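You operate a simulated robot arm through the tools that you are given. There is no shell and no other tool. Be economical: measure what you need, move in short steps, check, and stop when the job is done.

The job below is to be done with a simulated robot arm. You get a single attempt, and the scene is never put back.

Task
Take the folded card offcut and leave it on the blue infill panel.

Only the result counts: the job must be done as asked and must still hold three seconds after the hand-in. Knocking over, shifting, dropping, spilling or breaking anything else fails it.

Robot
A 6-joint arm with a two-finger parallel gripper, fixed in place. Base frame: the origin is at the foot of the arm, x ahead of it, y to its left, z up; the work surface is at about z = 0. Readings come in m, rad, newtons and seconds.
With the tool pointing down near the work surface it reaches from about 0.14 to 0.58 m from the base axis. Its first joint turns from -1.152 to 1.152 rad. Payload 2.1 kg.
The TCP is the grasp point between the finger pads, 0.03 m short of the fingertips. In the tool frame z runs along the fingers and y along their closing line. The gripper opens to 0.094 m. The fingers are 0.028 m wide and 0.01 m thick; the gripper's body (0.05 by 0.096 m) begins 0.055 m behind the TCP.
Orientation is that of the tool frame in the base frame, as [roll, pitch, yaw] about the fixed x, y, z axes, in that order (R = Rz(yaw) Ry(pitch) Rx(roll)). With the fingers straight down and closing along the base's y, the tool's x points along the base's -x, its y along +y and its z along -z.

Tools
- The arm moves only by the tool servo_tool. Its argument "deltas" is one flat list of numbers, 7 for each row, row after row: the gripper command, from -1 (shut) to 1 (fully open), values between in proportion, then the shift along the tool's x, y, z in units of 300 mm (1.0 is 300 mm), then the turn, a rotation vector about the tool's x, y, z in units of 120 degrees (1.0 is 120 degrees). In form: [gripper, tx, ty, tz, rx, ry, rz, gripper, tx, ty, tz, rx, ry, rz, ...]. A call has 1 to 12 rows; each row is the pose to reach, as a shift and turn from the pose commanded when the call began, along the tool's axes at that moment. A call with a number of a shift or a turn outside -1 to 1 is refused whole. Each row takes 0.2 s and may step no farther than 0.05 m and 0.15 rad from the row before; otherwise, or with a gripper value out of range, the whole call is refused. A pose out of reach is approached as far as the arm can. The call stops where the force on the tool passes 40 N (or 10 N more than at its start, if that is more) or the arm is blocked; 0.2 s more then pass. Each finger travels about 0.072 m/s and halts on what it meets, pressing with about 42 N; the grip force reading is that of the motor and also rises with nothing between the fingers. The clock runs only during rows and for 0.2 s after the last one: add rows that repeat a pose to give the fingers time. It gives the time, the measured TCP pose, the force on the tool (base axes), the opening and the grip force at its end, in the units of the frame above (readings bear some noise), and new pictures: "show" is both (left out), scene, wrist or none.
- Cameras (640 x 400 px; columns grow to the right, rows downward): "scene" is fixed at [0.0583, -0.3963, 0.4677]; the picture's right is [0.68, -0.73, 0.00], its down [-0.56, -0.53, -0.64] and it looks along [0.47, 0.44, -0.77] (base axes); focal length 214 px, centre (320, 200). "wrist" rides on the gripper at [-0.037, 0, -0.058] in the tool frame; the picture's right is [0.00, -1.00, 0.00], its down [0.97, 0.00, -0.24] and it looks along [0.24, 0.00, 0.97] (tool axes); focal length 218 px, centre (320, 200). There is no depth. A picture from a camera that has moved, and an enlarged one, comes with that camera's place and axes in the base frame and with its lens. The place of the scene camera against the robot may be out by one fixed shift of up to 0.012 m in any direction.
- inspect(camera, box): a new picture of the part [left, top, right, bottom] of that camera's present view, enlarged. It takes no simulated time.
- hand_in(): hands the job in; it is judged then, once.

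Go step by step. Nothing tells you positions but the pictures and the camera data: compare them with the known pose of the tool, close in by small moves and look again before you grip or let go. The budget is 90 turns and 170 pictures, counting those below and the enlarged ones. Unless the task says otherwise, let go and move clear before handing in, and close with one line.

The tools are called after "Request:" as name(argument=value, ...) on one line, values as JSON. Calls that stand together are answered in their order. servo_tool: Moves the arm, as the interface text tells. Its arguments: {"type":"object","properties":{"deltas":{"type":"array","items":{"type":"number"}},"show":{"type":"string","enum":["both","scene","wrist","none"]}},"required":["deltas"]} The other tools are called the same way: inspect (camera, box) takes an enlarged picture of a part of a camera's view; hand_in () hands the job in.

At the start:

```text
t: 0.0
tool_pos: [0.2918, -0.0391, 0.2197]
orientation: [-3.141, 0.0, 3.14]
force: [-0.2, 0.3, 0.4]
grip_width: 0.0939
grip_force: 0.2
```

scene: 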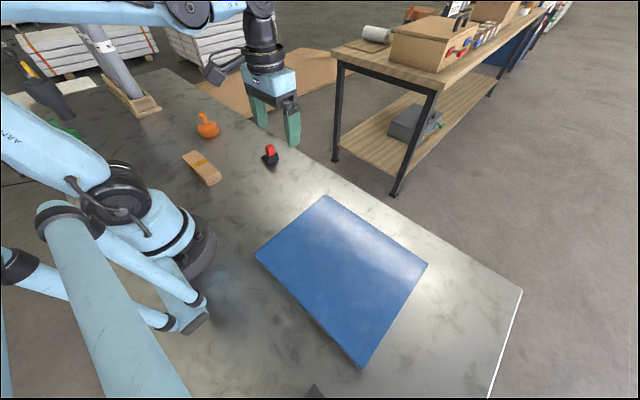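
wrist: 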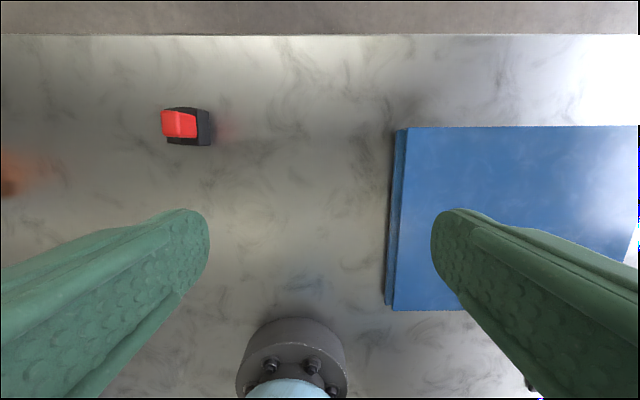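

The tan item in the scene view at about (202,167) is probably the folded card, and the blue panel lies to the right. I'll enlarge both before moving.

Request:
inspect(camera="scene", box=[150, 90, 310, 190])

Request:
inspect(camera="scene", box=[220, 170, 460, 400])

```text
4.00 times, centred on (230, 140) of scene
camera zoom: at [0.0583, -0.3963, 0.4677], right [0.68, -0.73, 0.0], down [-0.56, -0.53, -0.64], along [0.47, 0.44, -0.77], focal length 858 px, centre (680, 440)
```

zoom: 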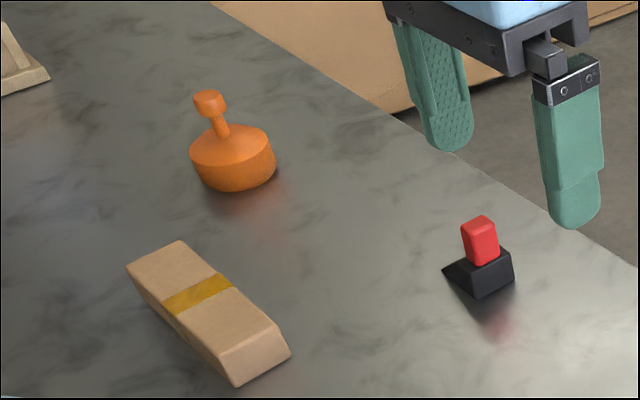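

```text
1.74 times, centred on (340, 285) of scene
camera zoom: at [0.0583, -0.3963, 0.4677], right [0.68, -0.73, 0.0], down [-0.56, -0.53, -0.64], along [0.47, 0.44, -0.77], focal length 373 px, centre (285, 52)
```

zoom: 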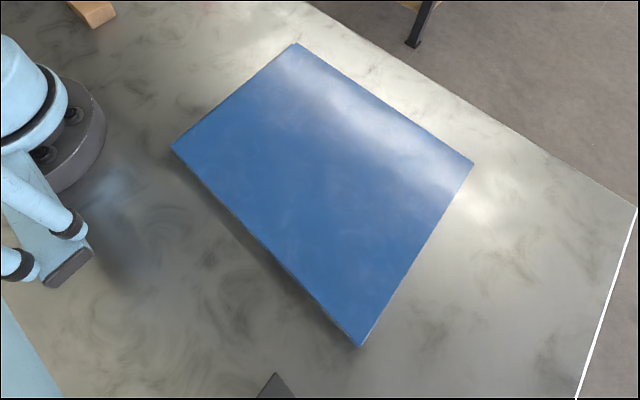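

The tan block with a yellow band looks like the folded card, near x 0.18, y 0.25. I'll move over it at the current height for a view from above.

Request:
servo_tool(deltas=[1, 0.04, 0.133, 0, 0, 0, 0, 1, 0.08, 0.266, 0, 0, 0, 0, 1, 0.12, 0.4, 0, 0, 0, 0, 1, 0.16, 0.53, 0, 0, 0, 0, 1, 0.2, 0.665, 0, 0, 0, 0, 1, 0.24, 0.797, 0, 0, 0, 0, 1, 0.24, 0.797, 0, 0, 0, 0])

```text
t: 1.6
tool_pos: [0.2176, 0.1999, 0.2197]
orientation: [3.141, -0.002, -3.141]
force: [0.3, 0.3, -0.1]
grip_width: 0.094
grip_force: 0.1
camera wrist: at [0.2552, 0.2004, 0.2781], right [0.0, -1.0, 0.0], down [-0.97, 0.0, 0.24], along [-0.24, 0.0, -0.97], focal length 218 px, centre (320, 200)
```

scene: 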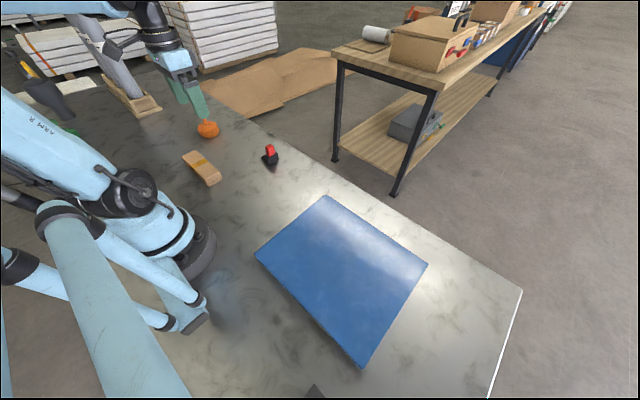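
wrist: 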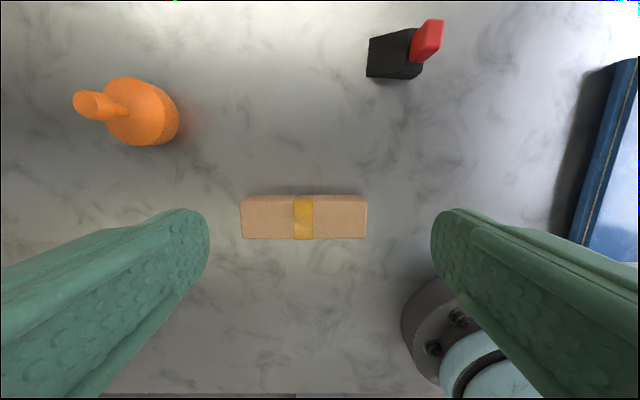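

The card's long side (about 0.15 m) runs along y, and its centre is near (0.17, 0.22). I'll turn the gripper 90° so it closes along x, and centre it over the card.

Request:
servo_tool(deltas=[1, 0.016, 0.006, 0, 0, 0, -0.0682, 1, 0.03, 0.012, 0, 0, 0, -0.1364, 1, 0.045, 0.018, 0, 0, 0, -0.2046, 1, 0.06, 0.024, 0, 0, 0, -0.2728, 1, 0.075, 0.03, 0, 0, 0, -0.341, 1, 0.09, 0.036, 0, 0, 0, -0.4092, 1, 0.105, 0.042, 0, 0, 0, -0.4774, 1, 0.12, 0.05, 0, 0, 0, -0.5456, 1, 0.135, 0.058, 0, 0, 0, -0.6138, 1, 0.15, 0.065, 0, 0, 0, -0.682, 1, 0.157, 0.067, 0, 0, 0, -0.75, 1, 0.157, 0.067, 0, 0, 0, -0.75])

Request:
inspect(camera="wrist", box=[210, 80, 430, 300])

```text
t: 4.2
tool_pos: [0.1716, 0.2198, 0.2191]
orientation: [3.14, 0.0, -1.569]
force: [1.0, 0.1, 0.0]
grip_width: 0.0939
grip_force: 0.1
camera wrist: at [0.1721, 0.2566, 0.2774], right [1.0, 0.0, 0.0], down [0.0, -0.97, 0.24], along [0.0, -0.24, -0.97], focal length 218 px, centre (320, 200)
```

scene: 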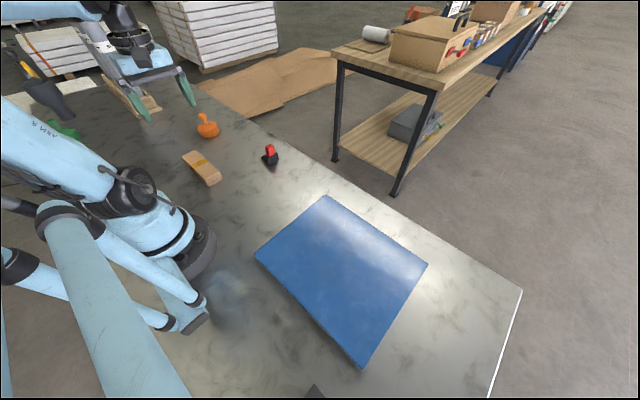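
wrist: 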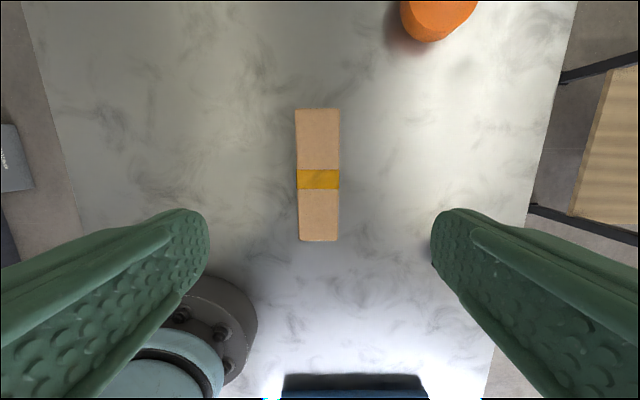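

```text
1.82 times, centred on (320, 190) of wrist
camera zoom: at [0.1721, 0.2566, 0.2774], right [1.0, 0.0, 0.0], down [0.0, -0.97, 0.24], along [0.0, -0.24, -0.97], focal length 397 px, centre (320, 218)
```

zoom: 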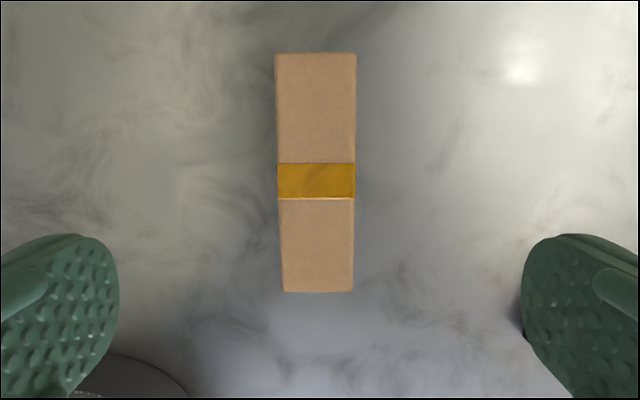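

The card is centred at about (0.171, 0.219), well aligned and about 0.053 m wide. I'll go down partway and check again.

Request:
servo_tool(deltas=[1, 0, 0, 0.13, 0, 0, 0, 1, 0, 0, 0.26, 0, 0, 0, 1, 0, 0, 0.397, 0, 0, 0, 1, 0, 0, 0.397, 0, 0, 0])

```text
t: 5.2
tool_pos: [0.1727, 0.2196, 0.0999]
orientation: [3.141, -0.001, -1.57]
force: [-0.1, -0.5, -0.2]
grip_width: 0.0939
grip_force: 0.1
camera wrist: at [0.1718, 0.256, 0.1586], right [1.0, 0.0, 0.0], down [0.0, -0.97, 0.24], along [0.0, -0.24, -0.97], focal length 218 px, centre (320, 200)
```

scene: 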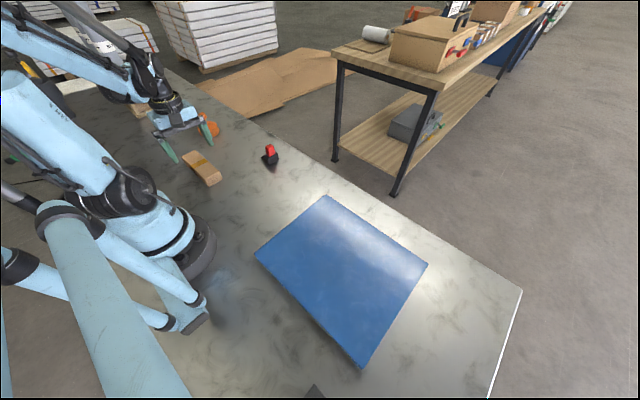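
wrist: 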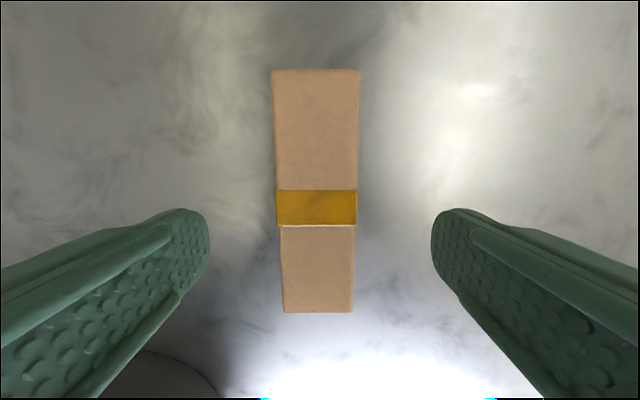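

The card's top is about 0.032 m high, with its centre at (0.170, 0.220). I'll lower until the fingertips are just above the table, then close gently to roughly the card's width.

Request:
servo_tool(deltas=[1, 0, 0.007, 0.08, 0, 0, 0, 1, 0, 0.007, 0.16, 0, 0, 0, 1, 0, 0.007, 0.217, 0, 0, 0, 1, 0, 0.007, 0.217, 0, 0, 0])

```text
t: 6.2
tool_pos: [0.1698, 0.219, 0.0352]
orientation: [3.14, 0.0, -1.571]
force: [0.2, -0.8, 0.0]
grip_width: 0.0942
grip_force: 0.0
camera wrist: at [0.1701, 0.2568, 0.0936], right [1.0, 0.0, 0.0], down [0.0, -0.97, 0.24], along [0.0, -0.24, -0.97], focal length 218 px, centre (320, 200)
```

scene: 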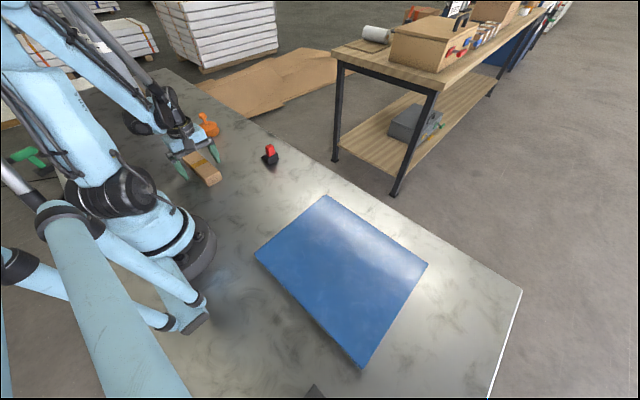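
wrist: 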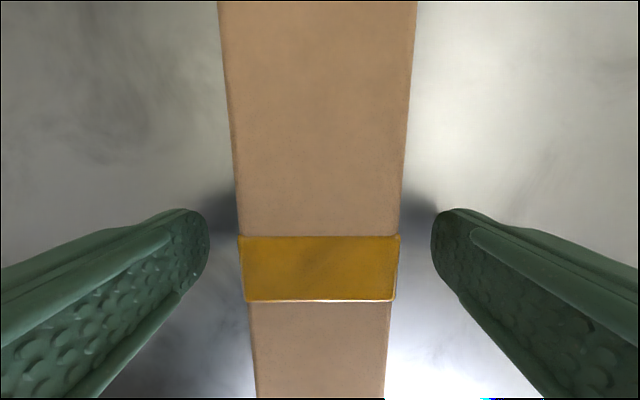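

The card sits squarely between the fingers. I'll close in stages and watch the opening and grip force, since the card may be soft.

Request:
servo_tool(deltas=[0.1, 0, 0, 0, 0, 0, 0, 0.1, 0, 0, 0, 0, 0, 0, 0.0, 0, 0, 0, 0, 0, 0, 0.0, 0, 0, 0, 0, 0, 0], show="wrist")

```text
t: 7.2
tool_pos: [0.1704, 0.2196, 0.0359]
orientation: [3.141, -0.001, -1.571]
force: [0.5, 0.2, -0.5]
grip_width: 0.0513
grip_force: 41.5
camera wrist: at [0.1701, 0.2568, 0.0939], right [1.0, 0.0, 0.0], down [0.0, -0.97, 0.24], along [0.0, -0.24, -0.97], focal length 218 px, centre (320, 200)
```

wrist: 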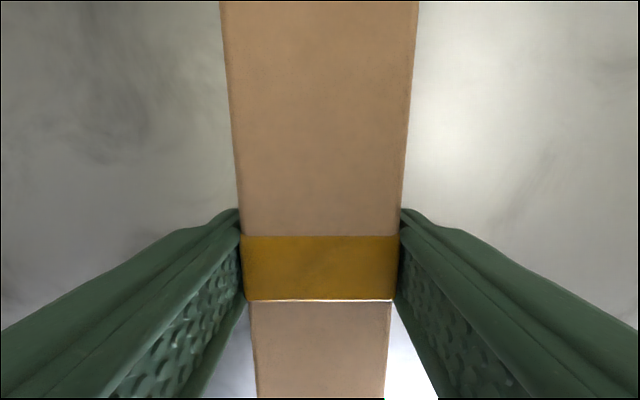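

The fingers hold the card at 0.051 m with 41.5 N, and it isn't being crushed. I'll lift slightly and check that it hangs level.

Request:
servo_tool(deltas=[-0.2, 0, 0, 0, 0, 0, 0, -0.2, 0, 0, -0.05, 0, 0, 0, -0.2, 0, 0, -0.1, 0, 0, 0, -0.2, 0, 0, -0.2, 0, 0, 0, -0.2, 0, 0, -0.2, 0, 0, 0])

Request:
inspect(camera="scene", box=[130, 70, 290, 200])

```text
t: 8.4
tool_pos: [0.1707, 0.2195, 0.0971]
orientation: [-3.141, -0.001, -1.571]
force: [0.6, 0.7, -0.5]
grip_width: 0.0514
grip_force: 41.8
camera wrist: at [0.1705, 0.257, 0.1541], right [1.0, 0.0, 0.0], down [0.0, -0.97, 0.24], along [0.0, -0.24, -0.97], focal length 218 px, centre (320, 200)
```

scene: 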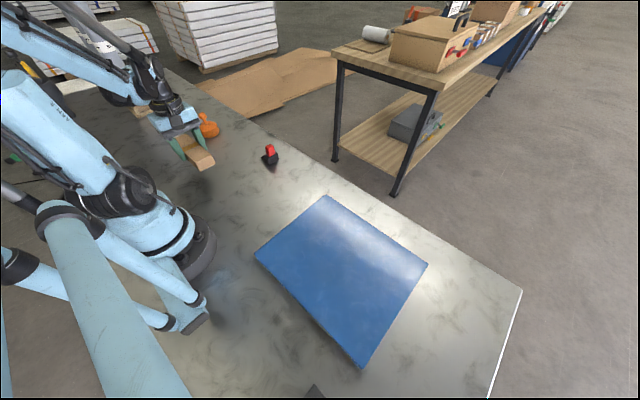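
wrist: 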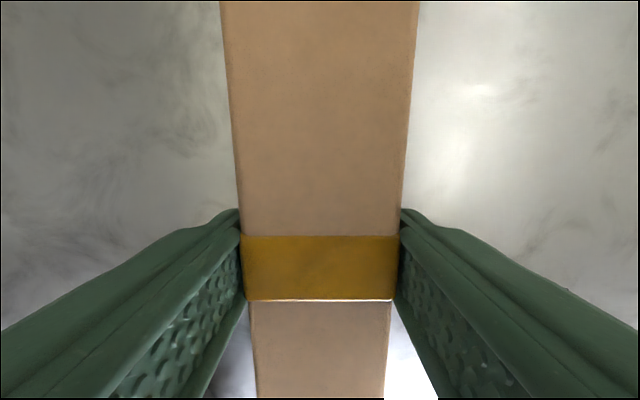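

```text
3.08 times, centred on (210, 135) of scene
camera zoom: at [0.0583, -0.3963, 0.4677], right [0.68, -0.73, 0.0], down [-0.56, -0.53, -0.64], along [0.47, 0.44, -0.77], focal length 660 px, centre (658, 400)
```

zoom: 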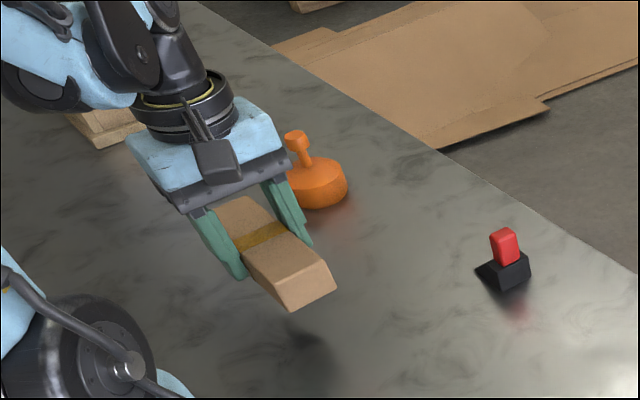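

The card is held firmly and level. I'll raise it, turn the tool back by 90°, and swing wide of the base toward the panel.

Request:
servo_tool(deltas=[-0.2, 0, 0, -0.14, 0, 0, 0.0682, -0.2, 0, 0, -0.28, 0, 0, 0.1364, -0.2, 0, 0, -0.41, 0, 0, 0.2046, -0.2, 0.0916, -0.05, -0.41, 0, 0, 0.2728, -0.2, 0.183, -0.1, -0.41, 0, 0, 0.341, -0.2, 0.275, -0.15, -0.41, 0, 0, 0.4092, -0.2, 0.366, -0.2, -0.41, 0, 0, 0.4774, -0.2, 0.458, -0.25, -0.41, 0, 0, 0.5456, -0.2, 0.55, -0.3, -0.41, 0, 0, 0.6138, -0.2, 0.641, -0.35, -0.41, 0, 0, 0.682, -0.2, 0.733, -0.4, -0.41, 0, 0, 0.75, -0.2, 0.733, -0.4, -0.41, 0, 0, 0.75])

```text
t: 11.0
tool_pos: [0.2918, -0.0002, 0.2181]
orientation: [3.141, 0.002, 3.141]
force: [0.3, 0.8, -0.7]
grip_width: 0.0515
grip_force: 42.1
camera wrist: at [0.3278, -0.0003, 0.2768], right [0.0, -1.0, 0.0], down [-0.97, 0.0, 0.24], along [-0.24, 0.0, -0.97], focal length 218 px, centre (320, 200)
```

scene: 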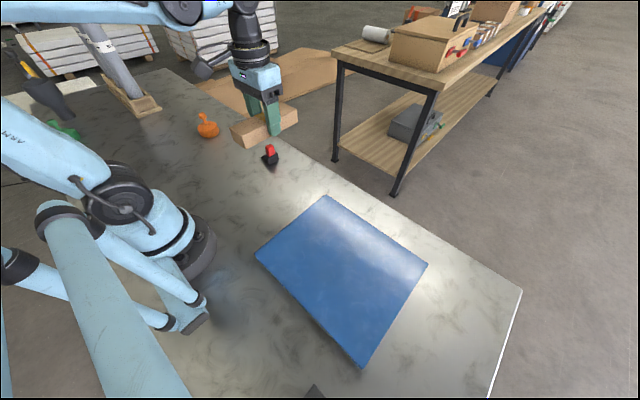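
wrist: 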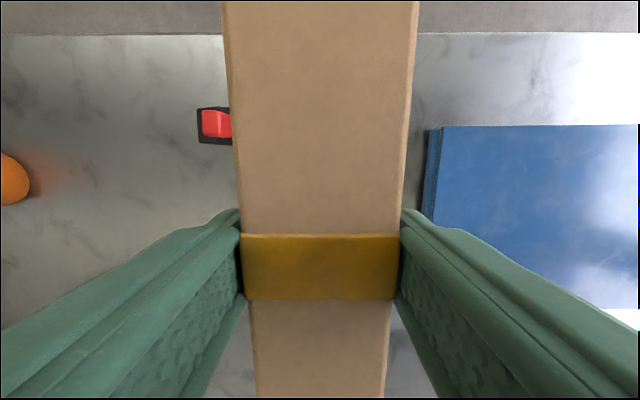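

Now I'll move at height to above the panel's centre, around (0.24, -0.28).

Request:
servo_tool(deltas=[-0.2, 0.025, -0.135, 0, 0, 0, 0, -0.2, 0.05, -0.27, 0, 0, 0, 0, -0.2, 0.075, -0.405, 0, 0, 0, 0, -0.2, 0.1, -0.54, 0, 0, 0, 0, -0.2, 0.125, -0.675, 0, 0, 0, 0, -0.2, 0.15, -0.81, 0, 0, 0, 0, -0.2, 0.17, -0.93, 0, 0, 0, 0, -0.2, 0.17, -0.93, 0, 0, 0, 0])

```text
t: 12.8
tool_pos: [0.2384, -0.2795, 0.2189]
orientation: [-3.14, 0.002, -3.141]
force: [-0.1, 0.6, 0.4]
grip_width: 0.0514
grip_force: 42.0
camera wrist: at [0.2756, -0.2796, 0.2773], right [0.0, -1.0, 0.0], down [-0.97, 0.0, 0.24], along [-0.24, 0.0, -0.97], focal length 218 px, centre (320, 200)
```

scene: 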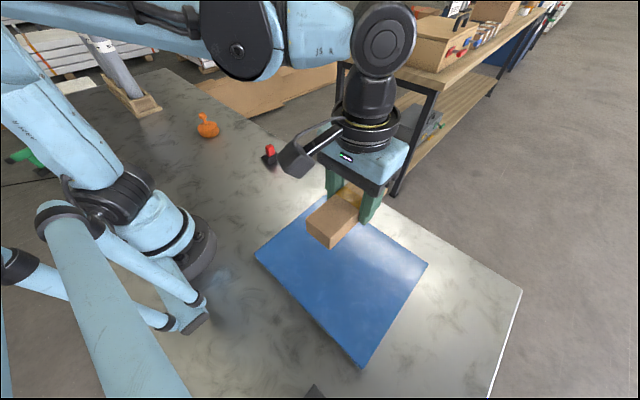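
wrist: 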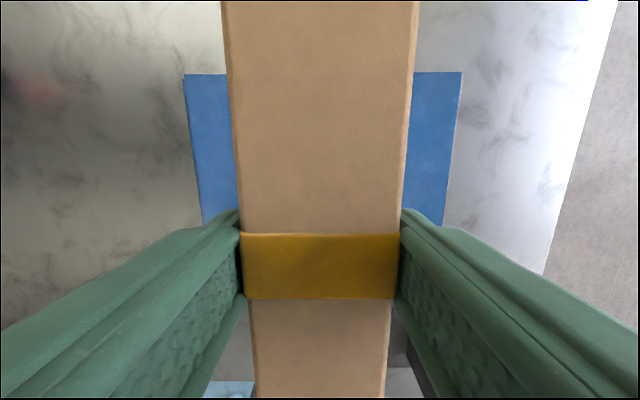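

The card is over the middle of the panel, which spans about x 0.115–0.35 and y -0.43 to -0.14. I'll lower partway and look.

Request:
servo_tool(deltas=[-0.2, 0.01, -0.005, 0.14, 0, 0, 0, -0.2, 0.02, -0.01, 0.28, 0, 0, 0, -0.2, 0.02, -0.01, 0.43, 0, 0, 0, -0.2, 0.02, -0.01, 0.43, 0, 0, 0])

Request:
inspect(camera="scene", box=[240, 170, 440, 380])

```text
t: 13.8
tool_pos: [0.234, -0.281, 0.0894]
orientation: [3.141, 0.001, 3.141]
force: [-0.2, -0.2, -0.8]
grip_width: 0.0514
grip_force: 42.1
camera wrist: at [0.2711, -0.2817, 0.1476], right [0.0, -1.0, 0.0], down [-0.97, 0.0, 0.24], along [-0.24, 0.0, -0.97], focal length 218 px, centre (320, 200)
```

scene: 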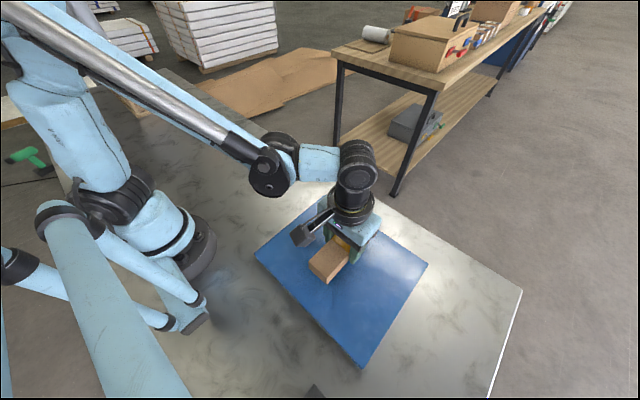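
wrist: 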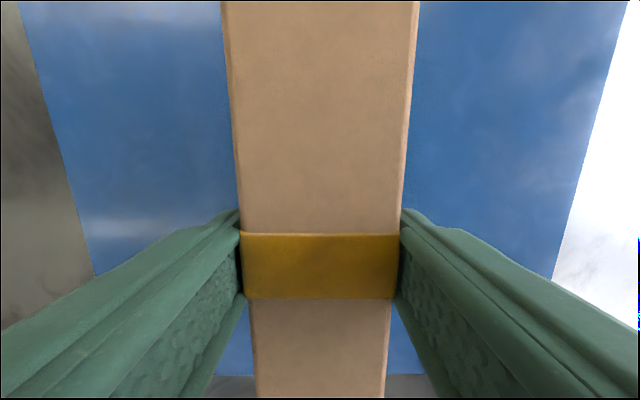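

```text
1.90 times, centred on (340, 275) of scene
camera zoom: at [0.0583, -0.3962, 0.4677], right [0.68, -0.73, 0.0], down [-0.56, -0.53, -0.64], along [0.47, 0.44, -0.77], focal length 408 px, centre (282, 57)
```

zoom: 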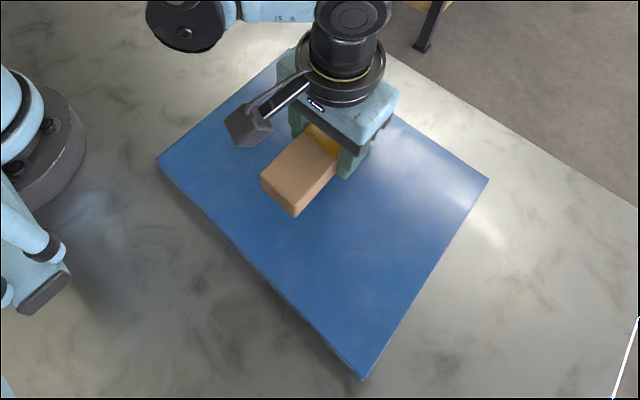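

The panel top looks to be about 0.025 m high, so contact should come near TCP z 0.061. I'll creep down.

Request:
servo_tool(deltas=[-0.2, 0, 0, 0.035, 0, 0, 0, -0.2, 0, 0, 0.07, 0, 0, 0, -0.2, 0, 0, 0.07, 0, 0, 0], show="wrist")

Request:
servo_tool(deltas=[-0.2, 0, 0, 0.007, 0, 0, 0, -0.2, 0, 0, 0.013, 0, 0, 0], show="none")

```text
t: 14.6
tool_pos: [0.2333, -0.283, 0.0677]
orientation: [-3.141, 0.001, 3.141]
force: [0.2, -0.4, -1.3]
grip_width: 0.0513
grip_force: 42.3
camera wrist: at [0.2707, -0.2821, 0.1263], right [0.0, -1.0, 0.0], down [-0.97, 0.0, 0.24], along [-0.24, 0.0, -0.97], focal length 218 px, centre (320, 200)
```

wrist: 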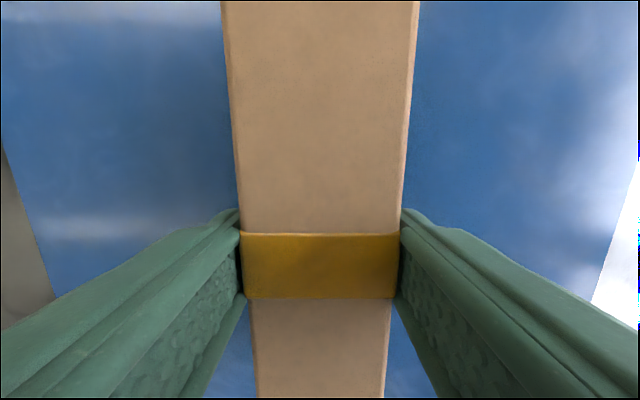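

```text
t: 15.2
tool_pos: [0.234, -0.2823, 0.0648]
orientation: [-3.141, 0.001, 3.141]
force: [-0.2, -0.1, -0.4]
grip_width: 0.0515
grip_force: 41.8
```

No contact yet at z 0.065. I'll keep creeping down.

Request:
servo_tool(deltas=[-0.2, 0, 0, 0.005, 0, 0, 0, -0.2, 0, 0, 0.01, 0, 0, 0], show="none")

Request:
inspect(camera="scene", box=[290, 210, 390, 300])

```text
t: 15.8
tool_pos: [0.2341, -0.283, 0.0617]
orientation: [3.141, 0.0, 3.141]
force: [0.8, -0.6, -0.3]
grip_width: 0.0511
grip_force: 42.0
```

```text
4.44 times, centred on (340, 255) of scene
camera zoom: at [0.0583, -0.3963, 0.4677], right [0.68, -0.73, 0.0], down [-0.56, -0.53, -0.64], along [0.47, 0.44, -0.77], focal length 953 px, centre (231, -44)
```

zoom: 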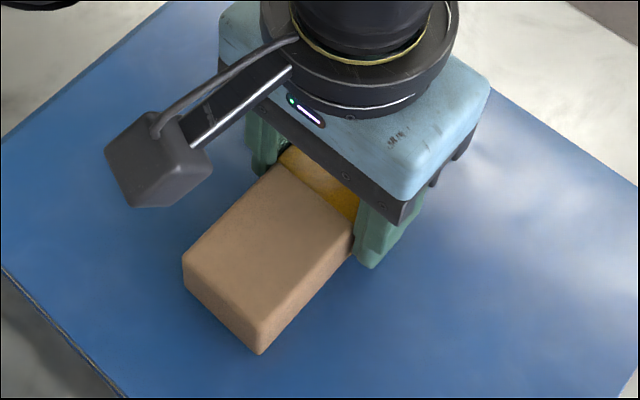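

It's close to the surface with still no contact force. I'll take small steps again.

Request:
servo_tool(deltas=[-0.2, 0, 0, 0.005, 0, 0, 0, -0.2, 0, 0, 0.01, 0, 0, 0], show="none")

Request:
servo_tool(deltas=[-0.2, 0, 0, 0.004, 0, 0, 0, -0.2, 0, 0, 0.008, 0, 0, 0], show="wrist")

```text
t: 16.5
tool_pos: [0.235, -0.2827, 0.06]
orientation: [-3.141, -0.001, 3.141]
force: [0.4, 1.6, 14.3]
grip_width: 0.0513
grip_force: 42.4
stopped in row 2: the force on the tool passed its limit (the readings are from after the stop); the commanded pose is now the measured one
```

```text
t: 16.9
tool_pos: [0.2333, -0.2827, 0.0596]
orientation: [3.14, 0.0, 3.141]
force: [-0.5, 1.8, 15.0]
grip_width: 0.0514
grip_force: 42.0
stopped in row 2: the force on the tool passed its limit (the readings are from after the stop); the commanded pose is now the measured one
camera wrist: at [0.2705, -0.2827, 0.1176], right [0.0, -1.0, 0.0], down [-0.97, 0.0, 0.24], along [-0.24, 0.0, -0.97], focal length 218 px, centre (320, 200)
```

wrist: 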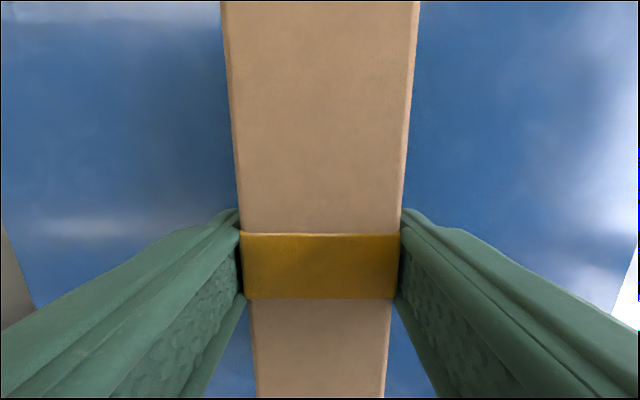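

The card has landed on the panel at TCP z 0.060. I'll relieve the pressure slightly and open slowly.

Request:
servo_tool(deltas=[-0.2, 0, 0, -0.002, 0, 0, 0, 0.0, 0, 0, -0.002, 0, 0, 0, 0.15, 0, 0, -0.002, 0, 0, 0, 0.3, 0, 0, -0.002, 0, 0, 0, 0.5, 0, 0, -0.002, 0, 0, 0, 0.7, 0, 0, -0.002, 0, 0, 0, 0.8, 0, 0, -0.002, 0, 0, 0])

```text
t: 18.5
tool_pos: [0.2336, -0.2826, 0.0595]
orientation: [3.14, -0.002, -3.14]
force: [-0.1, 0.4, 0.4]
grip_width: 0.0848
grip_force: 0.1
camera wrist: at [0.2705, -0.2826, 0.1179], right [0.0, -1.0, 0.0], down [-0.97, 0.0, 0.24], along [-0.24, 0.0, -0.97], focal length 218 px, centre (320, 200)
```

scene: 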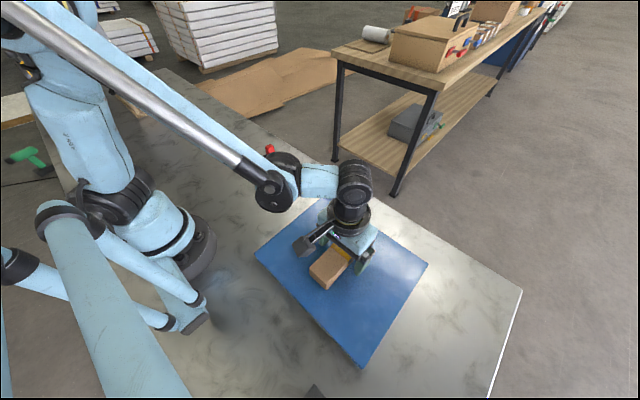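
wrist: 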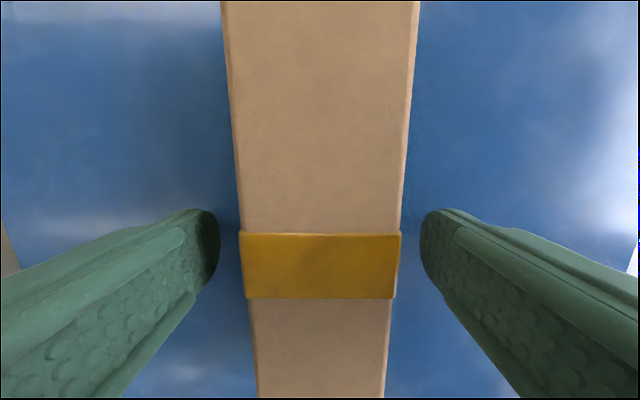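

The card is released and resting on the panel, with both fingers clear. I'll lift straight up and check.

Request:
servo_tool(deltas=[0.8, 0, 0, -0.06, 0, 0, 0, 0.8, 0, 0, -0.16, 0, 0, 0, 0.8, 0, 0, -0.3, 0, 0, 0, 0.8, 0, 0, -0.45, 0, 0, 0, 0.8, 0, 0, -0.6, 0, 0, 0, 0.8, 0, 0, -0.6, 0, 0, 0])

```text
t: 19.9
tool_pos: [0.2349, -0.2829, 0.239]
orientation: [3.14, -0.002, 3.141]
force: [0.1, -0.5, -0.1]
grip_width: 0.0846
grip_force: 0.1
camera wrist: at [0.2711, -0.2828, 0.2981], right [0.0, -1.0, 0.0], down [-0.97, 0.0, 0.24], along [-0.24, 0.0, -0.97], focal length 218 px, centre (320, 200)
```

scene: 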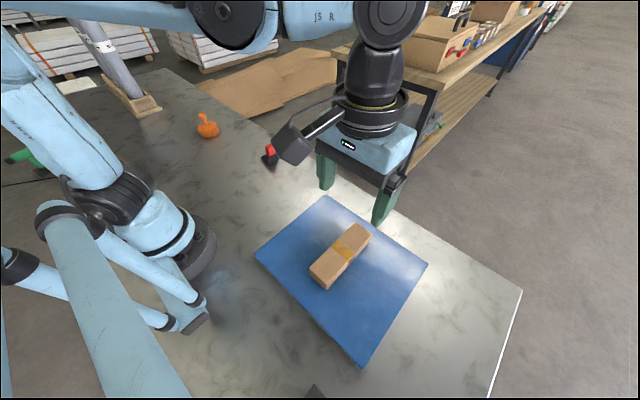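
wrist: 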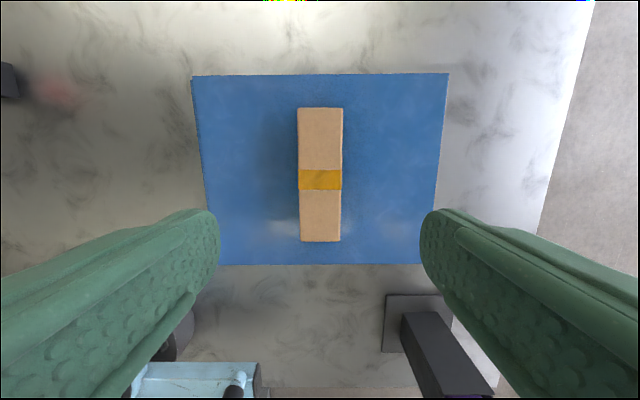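

The card lies flat near the middle of the panel, the panel hasn't moved, and the arm is clear. I'm handing in.

Request:
hand_in()

```text
The job is handed in.
```

The folded card offcut is resting flat near the middle of the blue infill panel; the gripper is clear, nothing else was touched, and the job is handed in.
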